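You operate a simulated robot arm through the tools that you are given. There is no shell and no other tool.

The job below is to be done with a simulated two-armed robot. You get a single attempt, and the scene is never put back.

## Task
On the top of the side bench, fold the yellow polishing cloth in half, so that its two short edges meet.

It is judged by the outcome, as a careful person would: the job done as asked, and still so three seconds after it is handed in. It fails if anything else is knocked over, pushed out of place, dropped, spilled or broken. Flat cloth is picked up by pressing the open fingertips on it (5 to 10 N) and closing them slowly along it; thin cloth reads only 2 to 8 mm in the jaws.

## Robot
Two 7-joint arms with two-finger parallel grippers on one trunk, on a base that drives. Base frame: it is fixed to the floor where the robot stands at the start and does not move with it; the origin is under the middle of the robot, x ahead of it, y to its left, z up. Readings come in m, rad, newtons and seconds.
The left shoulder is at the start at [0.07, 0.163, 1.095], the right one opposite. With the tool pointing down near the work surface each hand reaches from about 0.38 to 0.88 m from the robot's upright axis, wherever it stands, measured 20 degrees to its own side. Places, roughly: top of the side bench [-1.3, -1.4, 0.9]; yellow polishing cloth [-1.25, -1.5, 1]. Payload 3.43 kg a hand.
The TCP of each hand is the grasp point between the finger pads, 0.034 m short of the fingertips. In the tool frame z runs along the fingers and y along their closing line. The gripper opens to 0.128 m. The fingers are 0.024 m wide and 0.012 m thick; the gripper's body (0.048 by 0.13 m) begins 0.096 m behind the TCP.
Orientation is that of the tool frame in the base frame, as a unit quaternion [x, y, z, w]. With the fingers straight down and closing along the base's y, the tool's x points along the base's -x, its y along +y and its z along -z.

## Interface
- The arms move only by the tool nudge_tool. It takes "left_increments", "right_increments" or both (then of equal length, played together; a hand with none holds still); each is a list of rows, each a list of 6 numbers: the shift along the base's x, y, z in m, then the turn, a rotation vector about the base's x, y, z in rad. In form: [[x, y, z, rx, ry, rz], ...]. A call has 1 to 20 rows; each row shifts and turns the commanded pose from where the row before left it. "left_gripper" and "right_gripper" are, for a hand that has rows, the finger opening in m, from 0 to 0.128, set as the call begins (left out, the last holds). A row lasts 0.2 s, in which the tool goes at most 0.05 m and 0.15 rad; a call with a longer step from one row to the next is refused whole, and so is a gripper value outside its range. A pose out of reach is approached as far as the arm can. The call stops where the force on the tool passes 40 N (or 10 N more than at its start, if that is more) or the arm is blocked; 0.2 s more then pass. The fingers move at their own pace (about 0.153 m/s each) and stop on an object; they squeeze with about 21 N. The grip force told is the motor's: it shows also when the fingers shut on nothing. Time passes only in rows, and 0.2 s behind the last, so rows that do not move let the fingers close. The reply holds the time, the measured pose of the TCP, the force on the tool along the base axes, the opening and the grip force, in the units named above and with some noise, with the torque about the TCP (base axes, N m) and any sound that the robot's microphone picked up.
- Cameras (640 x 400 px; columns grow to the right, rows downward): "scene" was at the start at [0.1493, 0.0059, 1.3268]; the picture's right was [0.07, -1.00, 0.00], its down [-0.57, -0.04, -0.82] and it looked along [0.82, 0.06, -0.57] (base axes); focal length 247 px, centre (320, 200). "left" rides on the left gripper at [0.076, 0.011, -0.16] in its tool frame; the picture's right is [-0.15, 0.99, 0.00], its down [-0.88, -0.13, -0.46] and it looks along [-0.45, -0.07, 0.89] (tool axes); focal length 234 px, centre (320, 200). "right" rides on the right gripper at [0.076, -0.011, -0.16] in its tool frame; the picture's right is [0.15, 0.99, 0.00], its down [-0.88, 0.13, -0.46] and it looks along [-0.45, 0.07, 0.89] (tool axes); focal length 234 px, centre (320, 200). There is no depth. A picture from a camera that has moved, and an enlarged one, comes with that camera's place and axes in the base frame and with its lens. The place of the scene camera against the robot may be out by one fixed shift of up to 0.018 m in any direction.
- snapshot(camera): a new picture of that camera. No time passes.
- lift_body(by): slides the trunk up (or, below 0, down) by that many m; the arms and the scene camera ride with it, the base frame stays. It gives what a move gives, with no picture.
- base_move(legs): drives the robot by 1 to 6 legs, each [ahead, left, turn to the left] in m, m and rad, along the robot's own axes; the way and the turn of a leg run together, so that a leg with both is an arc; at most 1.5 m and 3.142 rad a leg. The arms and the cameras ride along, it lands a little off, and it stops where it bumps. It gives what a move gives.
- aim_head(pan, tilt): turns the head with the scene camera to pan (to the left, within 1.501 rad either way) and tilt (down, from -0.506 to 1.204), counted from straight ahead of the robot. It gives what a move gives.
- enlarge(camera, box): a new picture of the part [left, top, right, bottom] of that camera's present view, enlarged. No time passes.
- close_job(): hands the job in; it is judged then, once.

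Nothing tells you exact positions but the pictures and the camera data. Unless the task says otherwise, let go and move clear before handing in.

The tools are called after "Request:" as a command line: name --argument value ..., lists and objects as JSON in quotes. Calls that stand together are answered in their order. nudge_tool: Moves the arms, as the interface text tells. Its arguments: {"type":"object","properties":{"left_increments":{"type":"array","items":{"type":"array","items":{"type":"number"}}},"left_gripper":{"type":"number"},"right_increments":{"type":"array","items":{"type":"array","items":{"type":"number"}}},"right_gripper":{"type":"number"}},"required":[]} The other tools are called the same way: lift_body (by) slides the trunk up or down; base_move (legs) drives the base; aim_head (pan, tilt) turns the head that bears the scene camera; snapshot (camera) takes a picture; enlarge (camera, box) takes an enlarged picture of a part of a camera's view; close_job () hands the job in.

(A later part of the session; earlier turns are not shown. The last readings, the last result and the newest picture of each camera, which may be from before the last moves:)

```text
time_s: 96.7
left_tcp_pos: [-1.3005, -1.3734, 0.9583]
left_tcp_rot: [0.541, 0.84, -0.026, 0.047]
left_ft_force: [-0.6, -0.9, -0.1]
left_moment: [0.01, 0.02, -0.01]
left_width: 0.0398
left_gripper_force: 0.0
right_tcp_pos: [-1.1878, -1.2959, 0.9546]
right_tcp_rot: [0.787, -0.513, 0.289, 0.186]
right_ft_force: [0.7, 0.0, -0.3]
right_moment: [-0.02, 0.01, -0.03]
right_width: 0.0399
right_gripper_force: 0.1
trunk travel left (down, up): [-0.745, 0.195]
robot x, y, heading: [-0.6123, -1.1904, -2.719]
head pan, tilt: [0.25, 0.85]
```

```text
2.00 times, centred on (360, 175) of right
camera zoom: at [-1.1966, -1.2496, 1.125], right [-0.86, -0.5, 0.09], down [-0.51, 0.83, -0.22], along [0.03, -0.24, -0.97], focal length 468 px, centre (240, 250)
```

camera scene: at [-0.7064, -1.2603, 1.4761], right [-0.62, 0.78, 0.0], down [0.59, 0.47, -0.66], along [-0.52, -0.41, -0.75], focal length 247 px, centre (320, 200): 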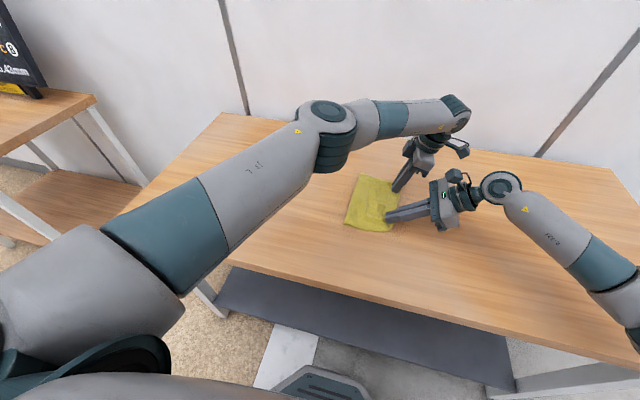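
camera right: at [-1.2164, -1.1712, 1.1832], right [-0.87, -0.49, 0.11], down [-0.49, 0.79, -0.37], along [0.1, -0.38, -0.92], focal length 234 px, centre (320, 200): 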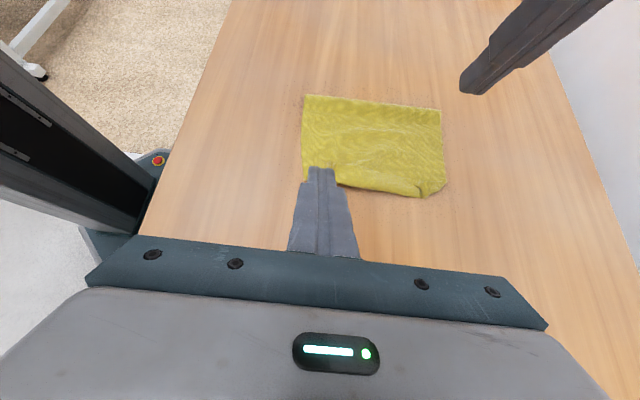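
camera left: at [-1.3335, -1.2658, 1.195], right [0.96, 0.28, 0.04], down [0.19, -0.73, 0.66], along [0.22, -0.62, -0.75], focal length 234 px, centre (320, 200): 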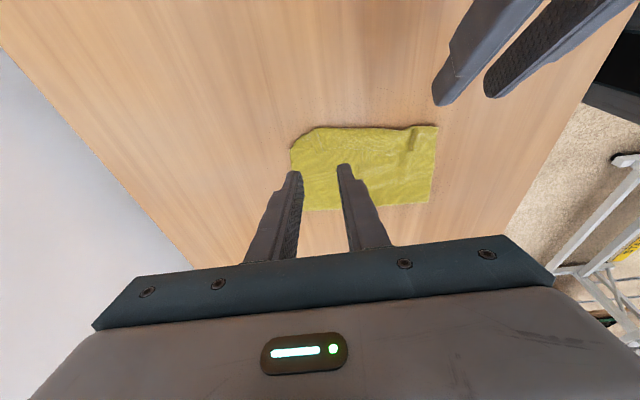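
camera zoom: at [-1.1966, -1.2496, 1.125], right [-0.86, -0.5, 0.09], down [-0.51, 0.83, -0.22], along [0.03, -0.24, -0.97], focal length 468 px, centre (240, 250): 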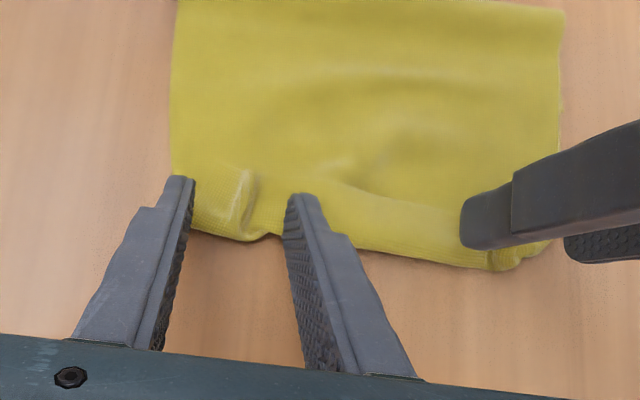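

Both open grippers straddle the small standing ridges left on the strip, so I may be able to pinch the strip alone. I'll lower to just above the layer below and close gently.

Request:
nudge_tool --left_increments '[[0, 0, -0.008, 0, 0, 0], [0, 0, -0.006, 0, 0, 0], [0, 0, -0.004, 0, 0, 0], [0, 0, 0, 0, 0, 0]]' --right_increments '[[0, 0, -0.008, 0, 0, 0], [0, 0, -0.005, 0, 0, 0], [0, 0, -0.003, 0, 0, 0], [0, 0, 0, 0, 0, 0]]'

Request:
enlarge --camera "left" --box '[240, 120, 440, 230]'

Request:
enlarge --camera "right" --box '[230, 120, 430, 240]'

```text
time_s: 97.7
left_tcp_pos: [-1.3001, -1.3701, 0.9379]
left_tcp_rot: [0.54, 0.84, -0.026, 0.048]
left_ft_force: [-0.1, 0.8, 0.3]
left_moment: [0.0, -0.03, 0.0]
left_width: 0.0398
left_gripper_force: 0.0
right_tcp_pos: [-1.1868, -1.2952, 0.9365]
right_tcp_rot: [0.787, -0.513, 0.289, 0.186]
right_ft_force: [0.5, 0.2, 1.4]
right_moment: [-0.01, 0.01, -0.01]
right_width: 0.0398
right_gripper_force: 0.1
trunk travel left (down, up): [-0.745, 0.195]
robot x, y, heading: [-0.605, -1.1895, -2.718]
head pan, tilt: [0.25, 0.85]
```

```text
3.20 times, centred on (340, 175) of left
camera zoom: at [-1.3285, -1.282, 1.0888], right [0.96, 0.28, 0.02], down [0.22, -0.81, 0.55], along [0.17, -0.52, -0.84], focal length 749 px, centre (256, 280)
```

zoom: 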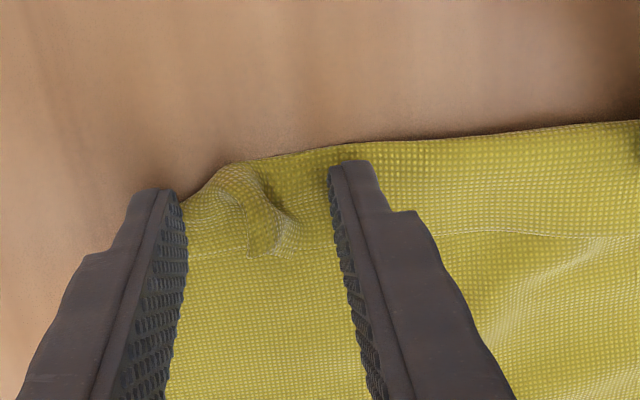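

```text
3.20 times, centred on (330, 180) of right
camera zoom: at [-1.1971, -1.2495, 1.1086], right [-0.86, -0.5, 0.09], down [-0.51, 0.83, -0.22], along [0.04, -0.24, -0.97], focal length 749 px, centre (288, 264)
```

zoom: 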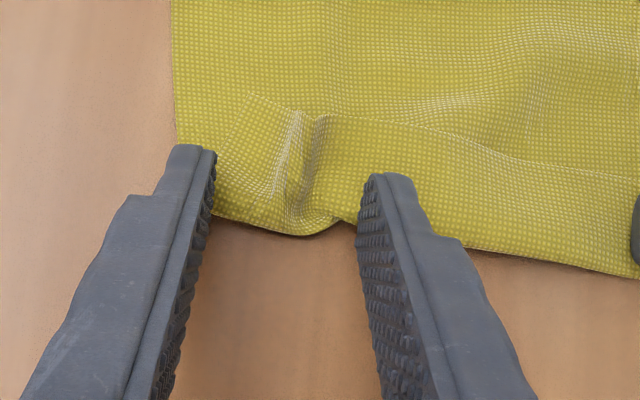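

The ridges on the strip are clearly visible between the fingers. I'll shift both hands about 1 cm to the left so they grip the strip close to its free edge.

Request:
nudge_tool --left_increments '[[0, 0, 0.004, 0, 0, 0], [0.0036, -0.0082, 0, 0, 0, 0], [0, 0, -0.003, 0, 0, 0], [0, 0, 0, 0, 0, 0]]' --right_increments '[[0, 0, 0.005, 0, 0, 0], [0.0048, -0.011, 0, 0, 0, 0], [0, 0, -0.004, 0, 0, 0], [0, 0, 0, 0, 0, 0]]'

Request:
nudge_tool --left_increments '[[0, 0, 0, 0, 0, 0]]' --left_gripper 0.028 --right_increments '[[0, 0, 0, 0, 0, 0]]' --right_gripper 0.028

Request:
enlarge --camera "left" --box '[240, 120, 440, 230]'

Request:
enlarge --camera "right" --box '[230, 120, 430, 240]'

```text
time_s: 98.7
left_tcp_pos: [-1.2959, -1.3781, 0.9406]
left_tcp_rot: [0.54, 0.84, -0.027, 0.048]
left_ft_force: [-0.8, 0.6, -0.3]
left_moment: [-0.01, 0.0, 0.03]
left_width: 0.0399
left_gripper_force: 0.0
right_tcp_pos: [-1.182, -1.3057, 0.9403]
right_tcp_rot: [0.787, -0.513, 0.29, 0.186]
right_ft_force: [-0.4, 0.9, 0.2]
right_moment: [0.0, 0.0, 0.02]
right_width: 0.04
right_gripper_force: 0.2
trunk travel left (down, up): [-0.745, 0.195]
robot x, y, heading: [-0.6078, -1.1914, -2.721]
head pan, tilt: [0.25, 0.85]
```

```text
time_s: 99.1
left_tcp_pos: [-1.2959, -1.378, 0.9388]
left_tcp_rot: [0.54, 0.84, -0.027, 0.047]
left_ft_force: [0.3, -0.1, -0.8]
left_moment: [0.01, -0.02, 0.0]
left_width: 0.0281
left_gripper_force: 0.1
right_tcp_pos: [-1.181, -1.3069, 0.9402]
right_tcp_rot: [0.787, -0.513, 0.289, 0.185]
right_ft_force: [0.0, 0.8, -0.7]
right_moment: [0.02, -0.01, 0.01]
right_width: 0.0281
right_gripper_force: 0.1
trunk travel left (down, up): [-0.745, 0.195]
robot x, y, heading: [-0.6129, -1.1901, -2.719]
head pan, tilt: [0.25, 0.85]
```

```text
3.20 times, centred on (340, 175) of left
camera zoom: at [-1.3245, -1.2895, 1.0894], right [0.96, 0.28, 0.02], down [0.22, -0.81, 0.55], along [0.17, -0.52, -0.84], focal length 749 px, centre (256, 280)
```

zoom: 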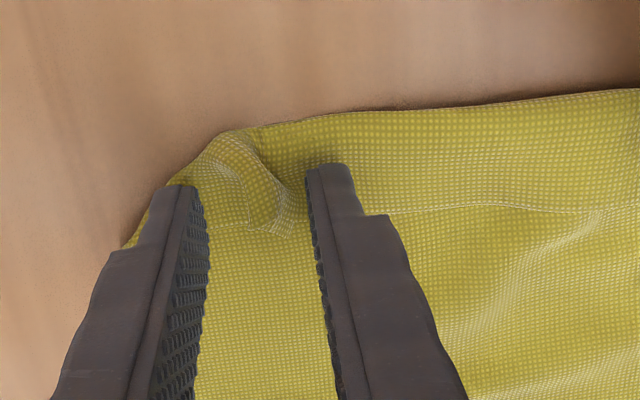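

```text
3.20 times, centred on (330, 180) of right
camera zoom: at [-1.1915, -1.2603, 1.1102], right [-0.86, -0.5, 0.09], down [-0.51, 0.83, -0.22], along [0.04, -0.24, -0.97], focal length 749 px, centre (288, 264)
```

zoom: 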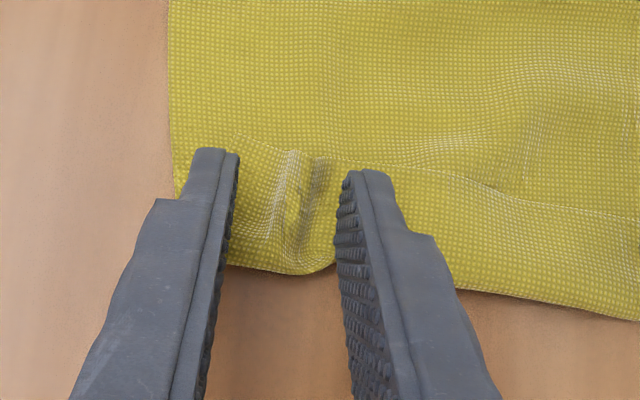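

Request:
nudge_tool --left_increments '[[0, 0, -0.001, 0, 0, 0], [0, 0, 0, 0, 0, 0]]' --left_gripper 0.02 --right_increments '[[0, 0, -0.0025, 0, 0, 0], [0, 0, 0, 0, 0, 0]]' --right_gripper 0.02

Request:
nudge_tool --left_increments '[[0, 0, 0, 0, 0, 0]]' --left_gripper 0.014 --right_increments '[[0, 0, 0, 0, 0, 0]]' --right_gripper 0.014

Request:
enlarge --camera "left" --box '[240, 120, 440, 230]'

Request:
enlarge --camera "right" --box '[230, 120, 430, 240]'

```text
time_s: 99.7
left_tcp_pos: [-1.2955, -1.3793, 0.9394]
left_tcp_rot: [0.54, 0.84, -0.026, 0.048]
left_ft_force: [0.6, -0.2, 1.0]
left_moment: [0.01, -0.02, 0.01]
left_width: 0.0201
left_gripper_force: 0.2
right_tcp_pos: [-1.1812, -1.3065, 0.936]
right_tcp_rot: [0.787, -0.513, 0.289, 0.186]
right_ft_force: [0.0, 0.5, 0.7]
right_moment: [-0.01, -0.02, 0.05]
right_width: 0.02
right_gripper_force: 0.1
trunk travel left (down, up): [-0.745, 0.195]
robot x, y, heading: [-0.6104, -1.1887, -2.715]
head pan, tilt: [0.25, 0.85]
```

```text
time_s: 100.1
left_tcp_pos: [-1.2967, -1.3795, 0.9395]
left_tcp_rot: [0.541, 0.84, -0.026, 0.047]
left_ft_force: [0.4, 0.4, -0.2]
left_moment: [-0.01, 0.0, 0.02]
left_width: 0.0137
left_gripper_force: 0.0
right_tcp_pos: [-1.1817, -1.3059, 0.9358]
right_tcp_rot: [0.787, -0.512, 0.29, 0.186]
right_ft_force: [-0.5, -0.4, 0.6]
right_moment: [-0.01, 0.02, -0.02]
right_width: 0.0139
right_gripper_force: 0.1
trunk travel left (down, up): [-0.745, 0.195]
robot x, y, heading: [-0.6118, -1.1921, -2.723]
head pan, tilt: [0.25, 0.85]
```

```text
3.20 times, centred on (340, 175) of left
camera zoom: at [-1.3244, -1.2897, 1.0884], right [0.96, 0.28, 0.02], down [0.22, -0.81, 0.55], along [0.17, -0.52, -0.84], focal length 749 px, centre (256, 280)
```

zoom: 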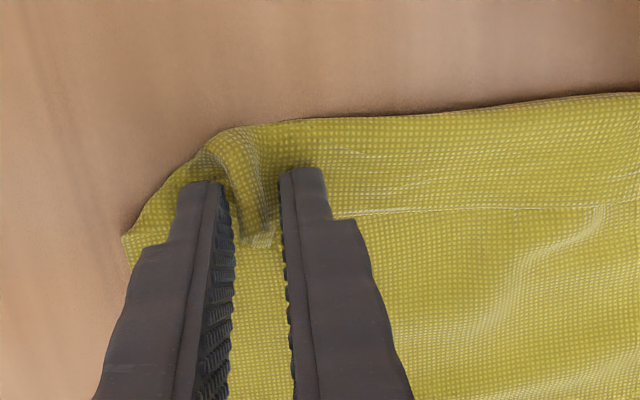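

```text
3.20 times, centred on (330, 180) of right
camera zoom: at [-1.1907, -1.2605, 1.1071], right [-0.86, -0.5, 0.09], down [-0.51, 0.83, -0.22], along [0.04, -0.24, -0.97], focal length 749 px, centre (288, 264)
```

zoom: 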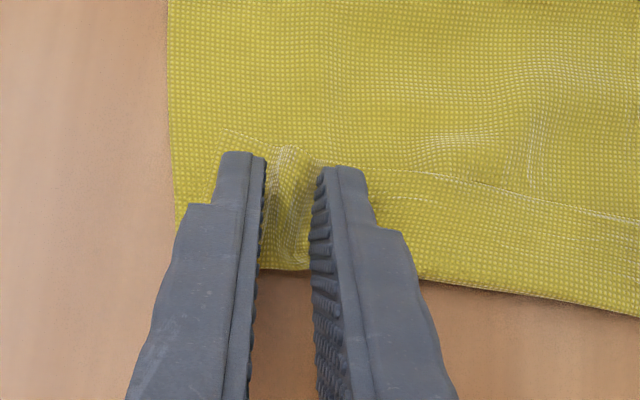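

The flap's own ridges are being gathered cleanly, with almost no pressing force. I'll close fully on both.

Request:
nudge_tool --left_increments '[[0, 0, 0, 0, 0, 0]]' --left_gripper 0.008 --right_increments '[[0, 0, 0, 0, 0, 0]]' --right_gripper 0.008

Request:
nudge_tool --left_increments '[[0, 0, 0, 0, 0, 0], [0, 0, 0, 0, 0, 0]]' --left_gripper 0.0 --right_increments '[[0, 0, 0, 0, 0, 0], [0, 0, 0, 0, 0, 0]]' --right_gripper 0.0

Request:
enlarge --camera "left" --box '[240, 120, 440, 230]'

Request:
enlarge --camera "right" --box '[230, 120, 430, 240]'

```text
time_s: 100.5
left_tcp_pos: [-1.2963, -1.3793, 0.9379]
left_tcp_rot: [0.541, 0.84, -0.027, 0.047]
left_ft_force: [0.0, 0.7, 0.9]
left_moment: [-0.01, 0.06, 0.02]
left_width: 0.008
left_gripper_force: 0.1
right_tcp_pos: [-1.1807, -1.3075, 0.9362]
right_tcp_rot: [0.787, -0.513, 0.289, 0.186]
right_ft_force: [-0.3, 0.9, 0.6]
right_moment: [0.0, 0.01, -0.04]
right_width: 0.0081
right_gripper_force: 0.0
trunk travel left (down, up): [-0.745, 0.195]
robot x, y, heading: [-0.6097, -1.1901, -2.72]
head pan, tilt: [0.25, 0.85]
```

```text
time_s: 101.1
left_tcp_pos: [-1.296, -1.3787, 0.9381]
left_tcp_rot: [0.54, 0.84, -0.026, 0.048]
left_ft_force: [3.1, 1.0, 2.0]
left_moment: [0.04, -0.14, -0.01]
left_width: 0.0022
left_gripper_force: 20.6
right_tcp_pos: [-1.1807, -1.3071, 0.9374]
right_tcp_rot: [0.787, -0.513, 0.289, 0.187]
right_ft_force: [-3.9, -1.9, 1.5]
right_moment: [-0.07, 0.04, -0.04]
right_width: 0.0025
right_gripper_force: 20.8
trunk travel left (down, up): [-0.745, 0.195]
robot x, y, heading: [-0.6089, -1.1905, -2.718]
head pan, tilt: [0.25, 0.85]
```

```text
3.20 times, centred on (340, 175) of left
camera zoom: at [-1.3239, -1.2895, 1.0888], right [0.96, 0.28, 0.02], down [0.22, -0.81, 0.55], along [0.17, -0.52, -0.84], focal length 749 px, centre (256, 280)
```

zoom: 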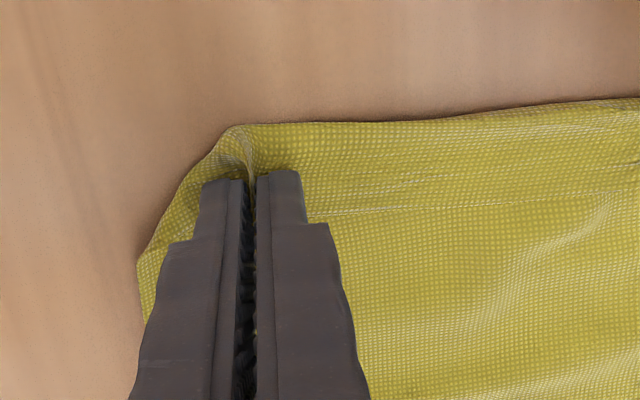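

```text
3.20 times, centred on (330, 180) of right
camera zoom: at [-1.1904, -1.2605, 1.1076], right [-0.86, -0.5, 0.09], down [-0.51, 0.83, -0.22], along [0.03, -0.24, -0.97], focal length 749 px, centre (288, 264)
```

zoom: 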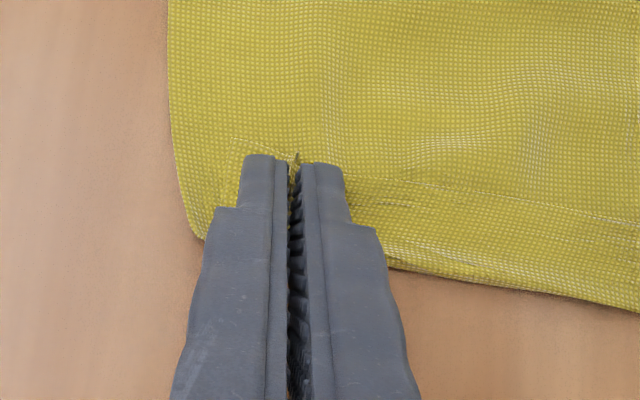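

Both jaws hold the strip (2.2 and 2.5 mm, with a tension between them that proves it). I'll relax the pull slightly and lift straight up a few centimetres.

Request:
nudge_tool --left_increments '[[0.0018, 0.0008, 0.002, 0, 0, 0], [0, 0, 0.008, 0, 0, 0], [0, 0, 0.012, 0, 0, 0], [0, 0, 0.012, 0, 0, 0], [0, 0, 0, 0, 0, 0]]' --right_increments '[[-0.0027, -0.0012, 0.002, 0, 0, 0], [0, 0, 0.008, 0, 0, 0], [0, 0, 0.012, 0, 0, 0], [0, 0, 0.012, 0, 0, 0], [0, 0, 0, 0, 0, 0]]'

Request:
enlarge --camera "left" --box '[200, 60, 560, 270]'

Request:
enlarge --camera "right" --box '[200, 80, 520, 270]'

Request:
enlarge --camera "scene" --box '[340, 150, 450, 240]'

```text
time_s: 102.3
left_tcp_pos: [-1.2955, -1.3779, 0.9726]
left_tcp_rot: [0.539, 0.84, -0.027, 0.048]
left_ft_force: [1.6, -0.3, -0.3]
left_moment: [-0.02, -0.05, 0.02]
left_width: 0.0021
left_gripper_force: 20.7
right_tcp_pos: [-1.1843, -1.3084, 0.9705]
right_tcp_rot: [0.786, -0.514, 0.289, 0.186]
right_ft_force: [-0.1, -0.3, -0.9]
right_moment: [-0.01, 0.0, -0.01]
right_width: 0.0024
right_gripper_force: 21.0
trunk travel left (down, up): [-0.745, 0.195]
robot x, y, heading: [-0.609, -1.1902, -2.715]
head pan, tilt: [0.25, 0.85]
```

```text
1.78 times, centred on (380, 165) of left
camera zoom: at [-1.3233, -1.2894, 1.1239], right [0.96, 0.28, 0.02], down [0.22, -0.81, 0.55], along [0.17, -0.52, -0.84], focal length 416 px, centre (213, 262)
```

zoom: 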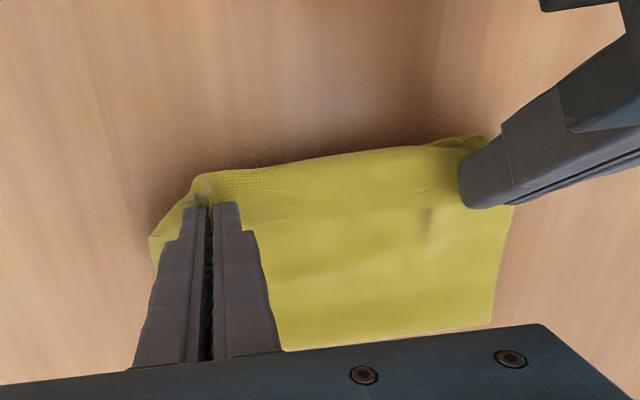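

```text
2.00 times, centred on (360, 175) of right
camera zoom: at [-1.1947, -1.2612, 1.1406], right [-0.86, -0.5, 0.09], down [-0.51, 0.83, -0.22], along [0.04, -0.24, -0.97], focal length 468 px, centre (240, 250)
```

zoom: 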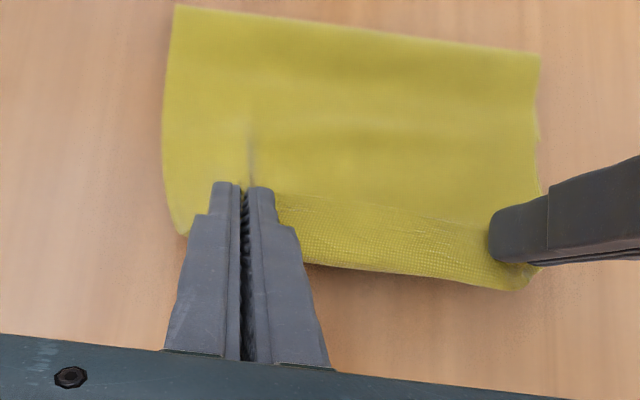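

```text
4.44 times, centred on (395, 195) of scene
camera zoom: at [-0.7066, -1.2599, 1.4761], right [-0.62, 0.78, 0.0], down [0.59, 0.47, -0.66], along [-0.52, -0.41, -0.75], focal length 1100 px, centre (-13, 222)
```

zoom: 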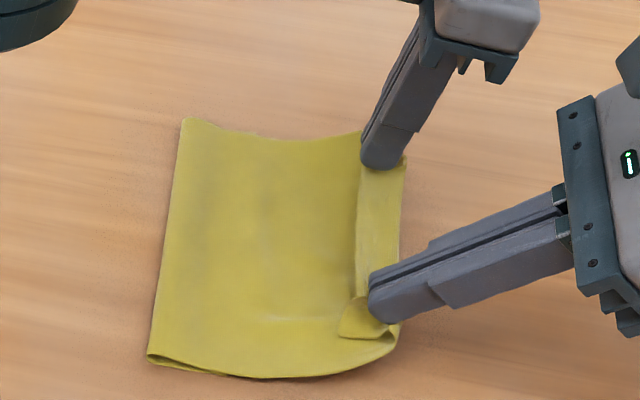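

The right end lifts, with the strip still doubled back. I'll raise it higher and a little right so it hangs nearly taut, then let go in the air so the strip can spring open and fall flat.

Request:
nudge_tool --left_increments '[[-0.0012, 0.0027, 0.012, 0, 0, 0], [-0.0016, 0.0037, 0.014, 0, 0, 0], [-0.0016, 0.0037, 0.014, 0, 0, 0], [0, 0, 0, 0, 0, 0], [0, 0, 0, 0, 0, 0]]' --right_increments '[[-0.0012, 0.0027, 0.012, 0, 0, 0], [-0.0012, 0.0027, 0.016, 0, 0, 0], [-0.0012, 0.0027, 0.016, 0, 0, 0], [0, 0, 0, 0, 0, 0], [0, 0, 0, 0, 0, 0]]'

Request:
enlarge --camera "scene" --box '[340, 150, 450, 240]'

Request:
enlarge --camera "right" --box '[200, 80, 520, 270]'

Request:
enlarge --camera "left" --box '[200, 60, 560, 270]'

```text
time_s: 103.5
left_tcp_pos: [-1.2971, -1.3687, 1.0124]
left_tcp_rot: [0.539, 0.84, -0.026, 0.047]
left_ft_force: [-0.4, -0.1, 0.2]
left_moment: [-0.03, 0.01, -0.03]
left_width: 0.002
left_gripper_force: 21.3
right_tcp_pos: [-1.1896, -1.2991, 1.0145]
right_tcp_rot: [0.787, -0.513, 0.289, 0.186]
right_ft_force: [-0.7, -0.3, 0.3]
right_moment: [0.0, 0.02, -0.03]
right_width: 0.0024
right_gripper_force: 20.6
trunk travel left (down, up): [-0.745, 0.195]
robot x, y, heading: [-0.611, -1.1895, -2.714]
head pan, tilt: [0.25, 0.85]
```

```text
4.44 times, centred on (395, 195) of scene
camera zoom: at [-0.7065, -1.2599, 1.4761], right [-0.62, 0.78, 0.0], down [0.59, 0.47, -0.66], along [-0.52, -0.41, -0.75], focal length 1100 px, centre (-13, 222)
```

zoom: 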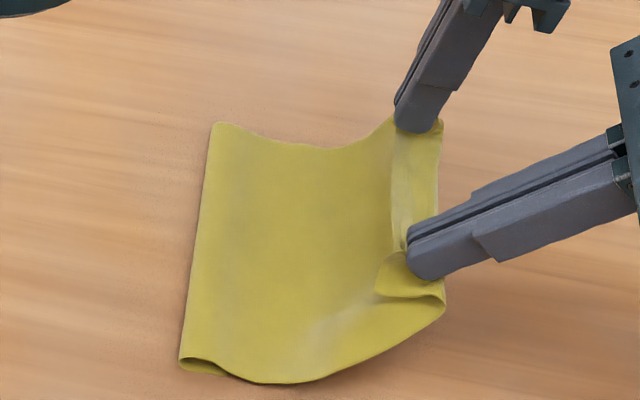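

```text
2.00 times, centred on (360, 175) of right
camera zoom: at [-1.1992, -1.2525, 1.185], right [-0.86, -0.5, 0.09], down [-0.51, 0.83, -0.22], along [0.04, -0.24, -0.97], focal length 468 px, centre (240, 250)
```

zoom: 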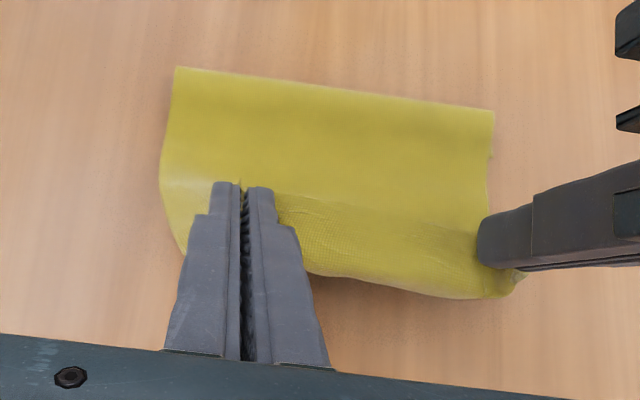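

```text
1.78 times, centred on (380, 165) of left
camera zoom: at [-1.3265, -1.2784, 1.1629], right [0.96, 0.28, 0.02], down [0.22, -0.81, 0.55], along [0.17, -0.52, -0.84], focal length 416 px, centre (213, 262)
```

zoom: 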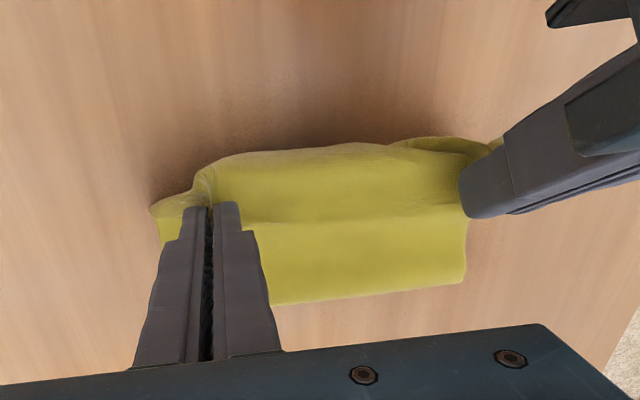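

The right end hangs from the strip with an open loop beneath. I'll release both hands at once.

Request:
nudge_tool --left_increments '[[0, 0, 0, 0, 0, 0], [0, 0, 0.01, 0, 0, 0], [0, 0, 0.02, 0, 0, 0], [0, 0, 0.02, 0, 0, 0], [0, 0, 0.02, 0, 0, 0]]' --left_gripper 0.05 --right_increments '[[0, 0, 0, 0, 0, 0], [-0.002, 0.005, 0.008, 0, 0, 0], [-0.006, 0.014, 0.018, 0, 0, 0], [-0.006, 0.014, 0.018, 0, 0, 0], [-0.006, 0.014, 0.018, 0, 0, 0]]' --right_gripper 0.05

Request:
enlarge --camera "scene" --box '[340, 150, 450, 240]'

Request:
enlarge --camera "right" --box '[240, 70, 500, 220]'

Request:
enlarge --camera "left" --box '[200, 60, 560, 270]'

```text
time_s: 104.7
left_tcp_pos: [-1.2995, -1.3682, 1.0833]
left_tcp_rot: [0.54, 0.84, -0.026, 0.048]
left_ft_force: [-0.1, 0.1, 0.5]
left_moment: [-0.02, 0.0, 0.01]
left_width: 0.0502
left_gripper_force: 0.1
right_tcp_pos: [-1.2081, -1.2501, 1.0775]
right_tcp_rot: [0.787, -0.512, 0.289, 0.186]
right_ft_force: [0.4, -0.5, -0.1]
right_moment: [-0.02, 0.0, -0.03]
right_width: 0.0501
right_gripper_force: 0.1
trunk travel left (down, up): [-0.745, 0.195]
robot x, y, heading: [-0.6099, -1.1896, -2.715]
head pan, tilt: [0.25, 0.85]
```

```text
4.44 times, centred on (395, 195) of scene
camera zoom: at [-0.7056, -1.2591, 1.4762], right [-0.62, 0.78, 0.0], down [0.59, 0.47, -0.66], along [-0.52, -0.41, -0.75], focal length 1100 px, centre (-13, 222)
```

zoom: 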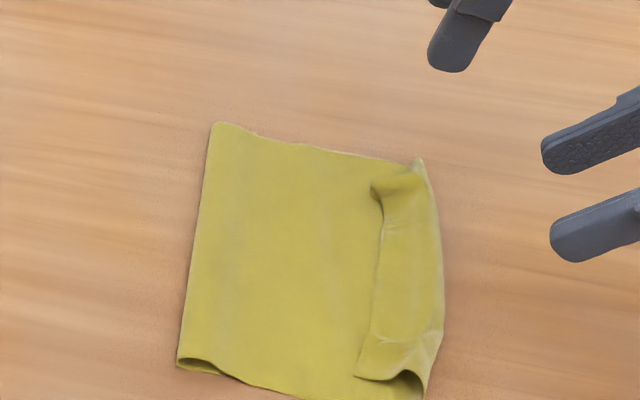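

```text
2.46 times, centred on (370, 145) of right
camera zoom: at [-1.2176, -1.2035, 1.2481], right [-0.86, -0.5, 0.09], down [-0.51, 0.83, -0.22], along [0.03, -0.24, -0.97], focal length 576 px, centre (197, 335)
```

zoom: 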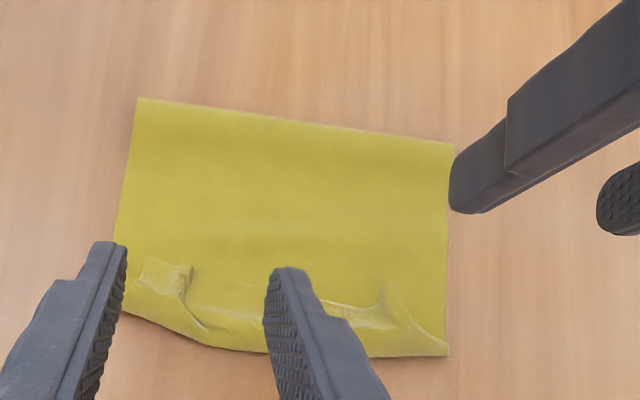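

```text
1.78 times, centred on (380, 165) of left
camera zoom: at [-1.3271, -1.2785, 1.2334], right [0.96, 0.28, 0.02], down [0.22, -0.81, 0.55], along [0.17, -0.52, -0.84], focal length 416 px, centre (213, 262)
```

zoom: 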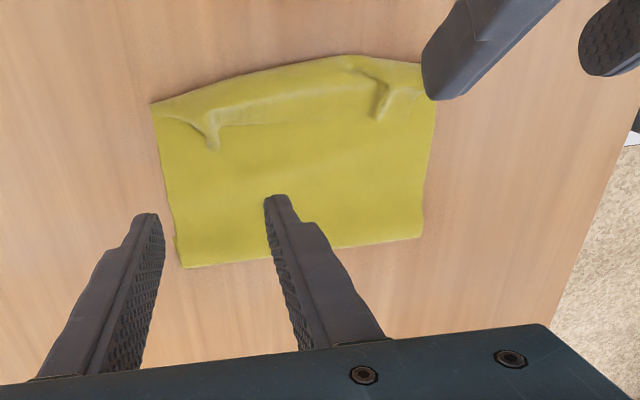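

The strip stayed doubled. A better idea is to pinch the single layer a few centimetres inside the strip and lift it, so the end hangs down and gravity opens it. That grip also has the right orientation for laying the edge down. I'll move both hands above Y≈-0.09, between the lower right edge and the strip.

Request:
nudge_tool --left_increments '[[0.0022, -0.0056, -0.02, 0, 0, 0], [0.0022, -0.0056, -0.025, 0, 0, 0], [0.0022, -0.0056, -0.028, 0, 0, 0], [0.0022, -0.0056, -0.028, 0, 0, 0], [0.0022, -0.0056, -0.025, 0, 0, 0], [0, 0, 0, 0, 0, 0]]' --left_gripper 0.045 --right_increments '[[0.0069, -0.0156, -0.015, 0.0183, 0.0081, 0], [0.0069, -0.0156, -0.02, 0.0183, 0.0081, 0], [0.0069, -0.0156, -0.025, 0.0183, 0.0081, 0], [0.0069, -0.0156, -0.03, 0.0183, 0.0081, 0], [0.0069, -0.0156, -0.03, 0.0183, 0.0081, 0], [0, 0, 0, 0, 0, 0]]' --right_gripper 0.045

Request:
enlarge --camera "left" --box '[200, 60, 560, 270]'

Request:
enlarge --camera "right" --box '[200, 80, 520, 270]'

```text
time_s: 106.1
left_tcp_pos: [-1.2864, -1.3968, 0.9558]
left_tcp_rot: [0.54, 0.84, -0.026, 0.047]
left_ft_force: [-0.3, -0.2, -0.1]
left_moment: [0.0, 0.0, -0.03]
left_width: 0.0451
left_gripper_force: 0.1
right_tcp_pos: [-1.1733, -1.3315, 0.9571]
right_tcp_rot: [0.8, -0.522, 0.25, 0.16]
right_ft_force: [-0.2, 0.9, -0.2]
right_moment: [-0.04, -0.03, 0.04]
right_width: 0.0451
right_gripper_force: 0.1
trunk travel left (down, up): [-0.745, 0.195]
robot x, y, heading: [-0.6068, -1.1896, -2.716]
head pan, tilt: [0.25, 0.85]
```

```text
1.78 times, centred on (380, 165) of left
camera zoom: at [-1.3153, -1.3073, 1.1071], right [0.96, 0.28, 0.02], down [0.22, -0.81, 0.55], along [0.17, -0.52, -0.84], focal length 416 px, centre (213, 262)
```

zoom: 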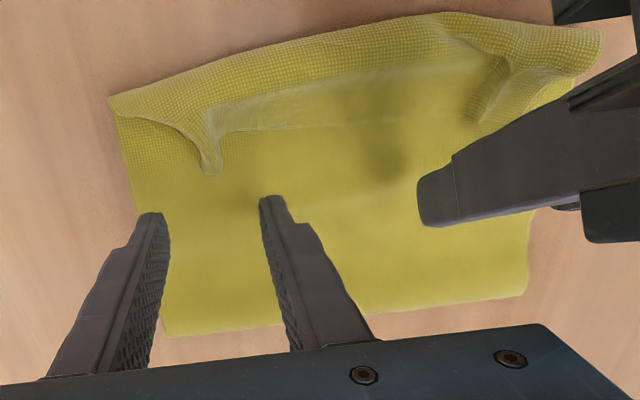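

```text
2.00 times, centred on (360, 175) of right
camera zoom: at [-1.1753, -1.3002, 1.1319], right [-0.86, -0.51, 0.08], down [-0.52, 0.85, -0.12], along [0.0, -0.15, -0.99], focal length 468 px, centre (240, 250)
```

zoom: 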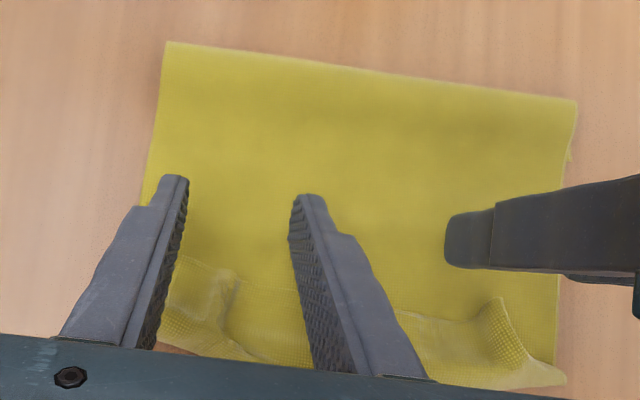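

Both open grippers sit over the single layer, clear of the strip. I'll lower them to just above contact.

Request:
nudge_tool --left_increments '[[0, 0, -0.008, 0, 0, 0], [0, 0, -0.006, 0, 0, 0], [0, 0, -0.003, 0, 0, 0], [0, 0, 0, 0, 0, 0]]' --right_increments '[[0, 0, -0.008, 0, 0, 0], [0, 0, -0.007, 0, 0, 0], [0, 0, -0.004, 0, 0, 0], [0, 0, 0, 0, 0, 0]]'

Request:
nudge_tool --left_increments '[[0, 0, -0.002, 0, 0, 0], [0, 0, -0.001, 0, 0, 0], [0, 0, 0, 0, 0, 0]]' --right_increments '[[0, 0, -0.002, 0, 0, 0], [0, 0, -0.001, 0, 0, 0], [0, 0, 0, 0, 0, 0]]'

```text
time_s: 107.1
left_tcp_pos: [-1.2874, -1.3974, 0.9397]
left_tcp_rot: [0.54, 0.84, -0.027, 0.048]
left_ft_force: [-0.2, 0.3, -0.7]
left_moment: [0.02, 0.01, -0.02]
left_width: 0.0452
left_gripper_force: 0.1
right_tcp_pos: [-1.1729, -1.3307, 0.9383]
right_tcp_rot: [0.8, -0.522, 0.249, 0.16]
right_ft_force: [0.6, -0.7, 0.8]
right_moment: [0.03, -0.01, 0.0]
right_width: 0.0451
right_gripper_force: 0.1
trunk travel left (down, up): [-0.745, 0.195]
robot x, y, heading: [-0.6078, -1.1883, -2.716]
head pan, tilt: [0.25, 0.85]
```

```text
time_s: 107.9
left_tcp_pos: [-1.2868, -1.3963, 0.9373]
left_tcp_rot: [0.54, 0.84, -0.026, 0.048]
left_ft_force: [0.7, 0.6, -0.1]
left_moment: [0.0, -0.03, 0.01]
left_width: 0.0449
left_gripper_force: 0.0
right_tcp_pos: [-1.1745, -1.3306, 0.9358]
right_tcp_rot: [0.8, -0.522, 0.249, 0.16]
right_ft_force: [0.5, 0.1, 3.8]
right_moment: [-0.07, 0.05, 0.04]
right_width: 0.0449
right_gripper_force: 0.0
trunk travel left (down, up): [-0.745, 0.195]
robot x, y, heading: [-0.6079, -1.1852, -2.713]
head pan, tilt: [0.25, 0.85]
```

Request:
nudge_tool --left_increments '[[0, 0, -0.001, 0, 0, 0], [0, 0, -0.001, 0, 0, 0], [0, 0, 0, 0, 0, 0], [0, 0, 0, 0, 0, 0]]' --right_increments '[[0, 0, 0, 0, 0, 0], [0, 0, -0.0005, 0, 0, 0], [0, 0, 0, 0, 0, 0], [0, 0, 0, 0, 0, 0]]'

```text
time_s: 108.9
left_tcp_pos: [-1.2866, -1.396, 0.9362]
left_tcp_rot: [0.54, 0.84, -0.027, 0.047]
left_ft_force: [-1.8, 1.0, 7.5]
left_moment: [-0.01, 0.26, -0.01]
left_width: 0.0456
left_gripper_force: 0.5
right_tcp_pos: [-1.1743, -1.3311, 0.9353]
right_tcp_rot: [0.8, -0.522, 0.25, 0.16]
right_ft_force: [-1.5, 0.6, 7.7]
right_moment: [-0.12, 0.14, -0.02]
right_width: 0.0455
right_gripper_force: 0.7
trunk travel left (down, up): [-0.745, 0.195]
robot x, y, heading: [-0.6094, -1.1898, -2.718]
head pan, tilt: [0.25, 0.85]
```

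Both press at about 7.5 N. To keep the gripper bodies apart while the fingers gather cloth, I'll reposition a little wider (X≈0.566 and 0.722) with the fingers opened to 30 mm.

Request:
nudge_tool --left_increments '[[0, 0, 0.005, 0, 0, 0], [-0.0073, -0.0032, 0.001, 0, 0, 0], [-0.0073, -0.0032, 0, 0, 0, 0], [0, 0, -0.003, 0, 0, 0], [0, 0, -0.001, 0, 0, 0], [0, 0, 0, 0, 0, 0]]' --left_gripper 0.03 --right_increments '[[0, 0, 0.005, 0, 0, 0], [0.0046, 0.002, 0.001, 0, 0, 0], [0.0046, 0.002, 0, 0, 0, 0], [0, 0, -0.003, 0, 0, 0], [0, 0, -0.001, 0, 0, 0], [0, 0, 0, 0, 0, 0]]' --right_gripper 0.03

Request:
nudge_tool --left_increments '[[0, 0, -0.001, 0, 0, 0], [0, 0, -0.001, 0, 0, 0], [0, 0, 0, 0, 0, 0], [0, 0, 0, 0, 0, 0]]' --right_increments '[[0, 0, -0.001, 0, 0, 0], [0, 0, 0, 0, 0, 0], [0, 0, 0, 0, 0, 0], [0, 0, 0, 0, 0, 0]]'

Request:
enlarge --camera "left" --box '[240, 100, 440, 230]'

Request:
enlarge --camera "right" --box '[230, 100, 430, 240]'

```text
time_s: 110.3
left_tcp_pos: [-1.3028, -1.4022, 0.9371]
left_tcp_rot: [0.54, 0.84, -0.026, 0.048]
left_ft_force: [0.1, -0.5, -0.9]
left_moment: [0.06, 0.0, -0.05]
left_width: 0.0299
left_gripper_force: 0.1
right_tcp_pos: [-1.1642, -1.3274, 0.9356]
right_tcp_rot: [0.8, -0.522, 0.25, 0.16]
right_ft_force: [0.2, 0.2, 2.1]
right_moment: [-0.01, -0.04, -0.02]
right_width: 0.0299
right_gripper_force: 0.0
trunk travel left (down, up): [-0.745, 0.195]
robot x, y, heading: [-0.6112, -1.194, -2.722]
head pan, tilt: [0.25, 0.85]
```

```text
time_s: 111.3
left_tcp_pos: [-1.3025, -1.4025, 0.936]
left_tcp_rot: [0.541, 0.84, -0.026, 0.046]
left_ft_force: [-0.2, -0.2, 6.9]
left_moment: [0.03, 0.07, 0.01]
left_width: 0.0303
left_gripper_force: 0.0
right_tcp_pos: [-1.1646, -1.3279, 0.9361]
right_tcp_rot: [0.8, -0.522, 0.249, 0.161]
right_ft_force: [-0.3, -0.1, 4.8]
right_moment: [-0.04, 0.07, -0.03]
right_width: 0.03
right_gripper_force: 0.8
trunk travel left (down, up): [-0.745, 0.195]
robot x, y, heading: [-0.6103, -1.1871, -2.713]
head pan, tilt: [0.25, 0.85]
```

```text
3.08 times, centred on (340, 165) of left
camera zoom: at [-1.3299, -1.3134, 1.0863], right [0.96, 0.28, 0.02], down [0.22, -0.81, 0.55], along [0.17, -0.52, -0.84], focal length 720 px, centre (258, 308)
```

zoom: 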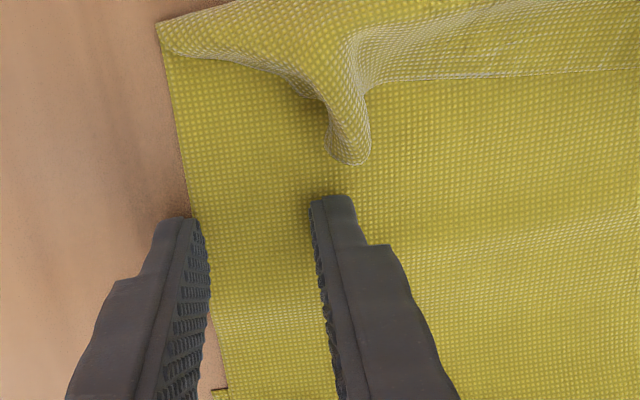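

```text
2.86 times, centred on (330, 170) of right
camera zoom: at [-1.1669, -1.2961, 1.1101], right [-0.86, -0.51, 0.08], down [-0.52, 0.85, -0.12], along [0.0, -0.15, -0.99], focal length 669 px, centre (291, 286)
```

zoom: 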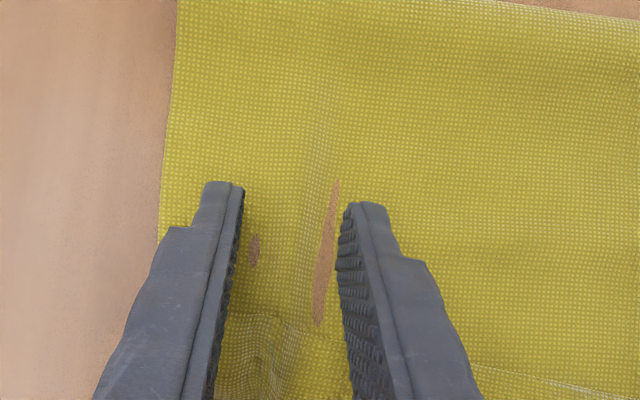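

A ridge is already forming under the right fingers. I'll close the right hand slowly while the left holds the cloth in place.

Request:
nudge_tool --right_increments '[[-0.0015, -0.0007, -0.0005, 0, 0, 0]]' --right_gripper 0.026

Request:
nudge_tool --right_increments '[[-0.0015, -0.0007, 0, 0, 0, 0]]' --right_gripper 0.022

Request:
nudge_tool --right_increments '[[-0.0015, -0.0007, 0, 0, 0, 0]]' --right_gripper 0.018

Request:
enlarge --camera "right" --box '[230, 100, 430, 240]'

```text
time_s: 111.7
left_tcp_pos: [-1.3002, -1.402, 0.9348]
left_tcp_rot: [0.54, 0.84, -0.027, 0.046]
left_ft_force: [-0.9, -0.4, 6.1]
left_moment: [-0.02, 0.07, 0.01]
left_width: 0.0299
left_gripper_force: 0.4
right_tcp_pos: [-1.1645, -1.3271, 0.9361]
right_tcp_rot: [0.8, -0.521, 0.249, 0.161]
right_ft_force: [1.9, 2.1, 9.1]
right_moment: [-0.04, -0.06, 0.03]
right_width: 0.0254
right_gripper_force: 0.0
trunk travel left (down, up): [-0.745, 0.195]
robot x, y, heading: [-0.6103, -1.1934, -2.722]
head pan, tilt: [0.25, 0.85]
```

```text
time_s: 112.1
left_tcp_pos: [-1.3011, -1.4021, 0.9364]
left_tcp_rot: [0.539, 0.84, -0.027, 0.046]
left_ft_force: [-1.5, 1.1, 5.6]
left_moment: [0.02, 0.13, 0.01]
left_width: 0.0301
left_gripper_force: 0.1
right_tcp_pos: [-1.1651, -1.3284, 0.9358]
right_tcp_rot: [0.8, -0.521, 0.249, 0.16]
right_ft_force: [2.8, 0.9, 10.6]
right_moment: [-0.13, -0.08, 0.04]
right_width: 0.0215
right_gripper_force: 0.0
trunk travel left (down, up): [-0.745, 0.195]
robot x, y, heading: [-0.6121, -1.1886, -2.717]
head pan, tilt: [0.25, 0.85]
```

```text
time_s: 112.5
left_tcp_pos: [-1.3009, -1.4023, 0.9356]
left_tcp_rot: [0.54, 0.84, -0.027, 0.046]
left_ft_force: [0.2, -0.4, 5.4]
left_moment: [0.0, 0.06, 0.04]
left_width: 0.0301
left_gripper_force: 0.3
right_tcp_pos: [-1.1675, -1.3277, 0.935]
right_tcp_rot: [0.8, -0.522, 0.249, 0.161]
right_ft_force: [2.5, 2.2, 13.1]
right_moment: [-0.05, -0.09, 0.05]
right_width: 0.0171
right_gripper_force: 0.0
trunk travel left (down, up): [-0.745, 0.195]
robot x, y, heading: [-0.6089, -1.1883, -2.716]
head pan, tilt: [0.25, 0.85]
```

```text
2.86 times, centred on (330, 170) of right
camera zoom: at [-1.1702, -1.2972, 1.1101], right [-0.86, -0.51, 0.08], down [-0.52, 0.85, -0.12], along [-0.01, -0.15, -0.99], focal length 669 px, centre (291, 286)
```

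zoom: 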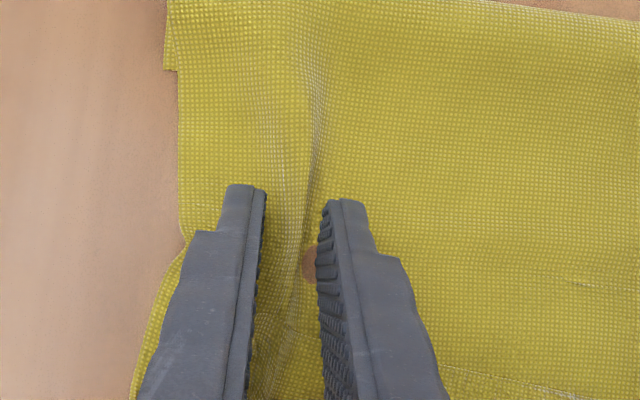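

Request:
nudge_tool --right_increments '[[-0.0015, -0.0007, 0.0006, 0, 0, 0]]' --right_gripper 0.014

Request:
nudge_tool --right_increments '[[-0.0015, -0.0007, 0, 0, 0, 0]]' --right_gripper 0.01

Request:
nudge_tool --right_increments '[[0, 0, 0, 0, 0, 0]]' --right_gripper 0.006

Request:
nudge_tool --right_increments '[[0, 0, 0, 0, 0, 0], [0, 0, 0, 0, 0, 0]]' --right_gripper 0.0

Request:
enlarge --camera "right" --box '[230, 100, 430, 240]'

```text
time_s: 112.9
left_tcp_pos: [-1.3021, -1.4026, 0.9372]
left_tcp_rot: [0.539, 0.84, -0.027, 0.047]
left_ft_force: [1.0, 0.0, 6.7]
left_moment: [0.06, 0.07, -0.01]
left_width: 0.03
left_gripper_force: 0.0
right_tcp_pos: [-1.1687, -1.3293, 0.936]
right_tcp_rot: [0.8, -0.522, 0.249, 0.16]
right_ft_force: [1.8, 0.5, 5.8]
right_moment: [-0.04, -0.08, 0.01]
right_width: 0.0132
right_gripper_force: 0.0
trunk travel left (down, up): [-0.745, 0.195]
robot x, y, heading: [-0.6143, -1.1887, -2.716]
head pan, tilt: [0.25, 0.85]
```

```text
time_s: 113.3
left_tcp_pos: [-1.3015, -1.402, 0.9361]
left_tcp_rot: [0.54, 0.84, -0.027, 0.047]
left_ft_force: [0.9, 0.2, 6.5]
left_moment: [0.0, 0.03, 0.02]
left_width: 0.0301
left_gripper_force: 0.1
right_tcp_pos: [-1.1716, -1.3292, 0.9352]
right_tcp_rot: [0.8, -0.521, 0.25, 0.161]
right_ft_force: [0.7, 1.3, 7.0]
right_moment: [0.02, -0.07, 0.04]
right_width: 0.0099
right_gripper_force: 0.0
trunk travel left (down, up): [-0.745, 0.195]
robot x, y, heading: [-0.6108, -1.1884, -2.719]
head pan, tilt: [0.25, 0.85]
```

```text
time_s: 113.7
left_tcp_pos: [-1.3013, -1.402, 0.9358]
left_tcp_rot: [0.539, 0.84, -0.027, 0.047]
left_ft_force: [0.8, 0.6, 7.4]
left_moment: [0.05, 0.06, -0.01]
left_width: 0.03
left_gripper_force: 0.0
right_tcp_pos: [-1.172, -1.3298, 0.9361]
right_tcp_rot: [0.8, -0.522, 0.248, 0.16]
right_ft_force: [0.5, 0.3, 4.6]
right_moment: [-0.02, -0.04, -0.02]
right_width: 0.0054
right_gripper_force: 0.2
trunk travel left (down, up): [-0.745, 0.195]
robot x, y, heading: [-0.6086, -1.1888, -2.718]
head pan, tilt: [0.25, 0.85]
```

```text
time_s: 114.3
left_tcp_pos: [-1.301, -1.4016, 0.9364]
left_tcp_rot: [0.54, 0.84, -0.027, 0.046]
left_ft_force: [1.8, 0.1, 9.3]
left_moment: [0.02, 0.0, 0.0]
left_width: 0.0298
left_gripper_force: 0.1
right_tcp_pos: [-1.1703, -1.3298, 0.9358]
right_tcp_rot: [0.799, -0.522, 0.25, 0.162]
right_ft_force: [-0.2, -0.3, 4.0]
right_moment: [-0.03, 0.0, -0.03]
right_width: 0.0018
right_gripper_force: 20.7
trunk travel left (down, up): [-0.745, 0.195]
robot x, y, heading: [-0.611, -1.1872, -2.718]
head pan, tilt: [0.25, 0.85]
```

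```text
2.86 times, centred on (330, 170) of right
camera zoom: at [-1.1738, -1.2992, 1.1102], right [-0.86, -0.51, 0.08], down [-0.52, 0.85, -0.12], along [0.0, -0.15, -0.99], focal length 669 px, centre (291, 286)
```

zoom: 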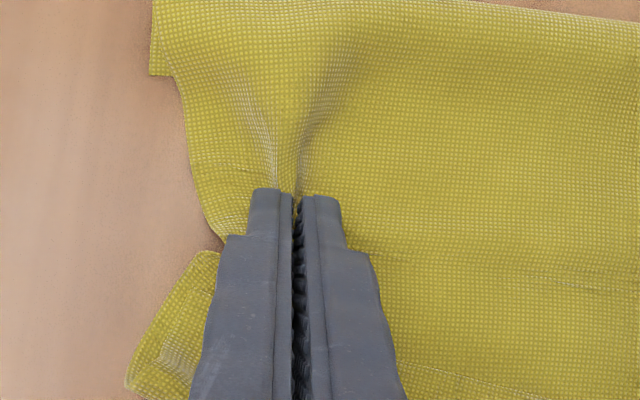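

The right hand holds the layer (1.8 mm, with wrinkles converging on the jaws). Now the left hand.

Request:
nudge_tool --left_increments '[[0, 0, 0.005, 0, 0, 0], [0.0064, 0.0028, 0, 0, 0, 0], [0, 0, -0.004, 0, 0, 0], [0, 0, 0, 0, 0, 0], [0, 0, 0, 0, 0, 0]]' --left_gripper 0.032

Request:
enlarge --camera "left" --box '[240, 100, 440, 230]'

```text
time_s: 115.5
left_tcp_pos: [-1.2951, -1.3985, 0.9358]
left_tcp_rot: [0.539, 0.84, -0.027, 0.048]
left_ft_force: [-0.5, -0.8, 0.2]
left_moment: [-0.01, 0.01, 0.02]
left_width: 0.0321
left_gripper_force: 0.2
right_tcp_pos: [-1.1714, -1.33, 0.9355]
right_tcp_rot: [0.8, -0.522, 0.249, 0.161]
right_ft_force: [2.0, -0.6, 8.7]
right_moment: [-0.04, -0.11, -0.02]
right_width: 0.0019
right_gripper_force: 21.1
trunk travel left (down, up): [-0.745, 0.195]
robot x, y, heading: [-0.6102, -1.1872, -2.717]
head pan, tilt: [0.25, 0.85]
```

```text
3.08 times, centred on (340, 165) of left
camera zoom: at [-1.3238, -1.3102, 1.087], right [0.96, 0.28, 0.02], down [0.22, -0.81, 0.55], along [0.17, -0.52, -0.84], focal length 720 px, centre (258, 308)
```

zoom: 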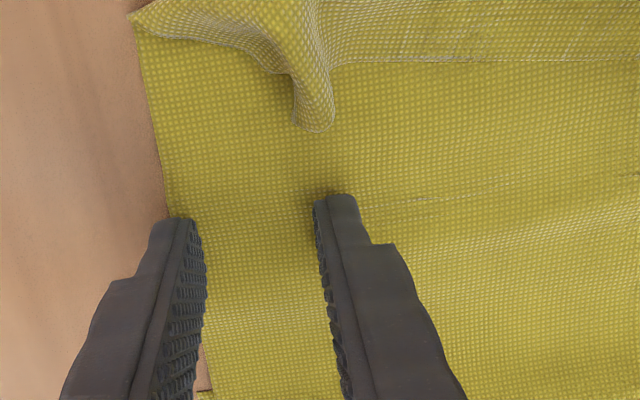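

Request:
nudge_tool --left_increments '[[0, 0, -0.001, 0, 0, 0], [0, 0, 0, 0, 0, 0], [0, 0, 0, 0, 0, 0]]'

Request:
nudge_tool --left_increments '[[0, 0, -0.0005, 0, 0, 0], [0, 0, 0, 0, 0, 0]]'

```text
time_s: 116.3
left_tcp_pos: [-1.2959, -1.4005, 0.9367]
left_tcp_rot: [0.54, 0.84, -0.026, 0.045]
left_ft_force: [-0.4, 1.5, 4.9]
left_moment: [0.03, 0.14, 0.0]
left_width: 0.0321
left_gripper_force: 0.3
right_tcp_pos: [-1.1713, -1.3302, 0.9362]
right_tcp_rot: [0.8, -0.521, 0.249, 0.161]
right_ft_force: [-0.5, -1.2, 6.9]
right_moment: [-0.11, -0.05, -0.03]
right_width: 0.0021
right_gripper_force: 20.3
trunk travel left (down, up): [-0.745, 0.195]
robot x, y, heading: [-0.6136, -1.1921, -2.715]
head pan, tilt: [0.25, 0.85]
```

```text
time_s: 116.9
left_tcp_pos: [-1.2951, -1.3995, 0.9354]
left_tcp_rot: [0.54, 0.84, -0.027, 0.046]
left_ft_force: [-1.4, 2.5, 11.4]
left_moment: [0.11, 0.2, 0.01]
left_width: 0.0319
left_gripper_force: 0.1
right_tcp_pos: [-1.1701, -1.3294, 0.9356]
right_tcp_rot: [0.8, -0.521, 0.249, 0.161]
right_ft_force: [-0.6, -0.6, 4.6]
right_moment: [-0.09, 0.0, -0.03]
right_width: 0.0018
right_gripper_force: 20.8
trunk travel left (down, up): [-0.745, 0.195]
robot x, y, heading: [-0.6093, -1.1899, -2.723]
head pan, tilt: [0.25, 0.85]
```

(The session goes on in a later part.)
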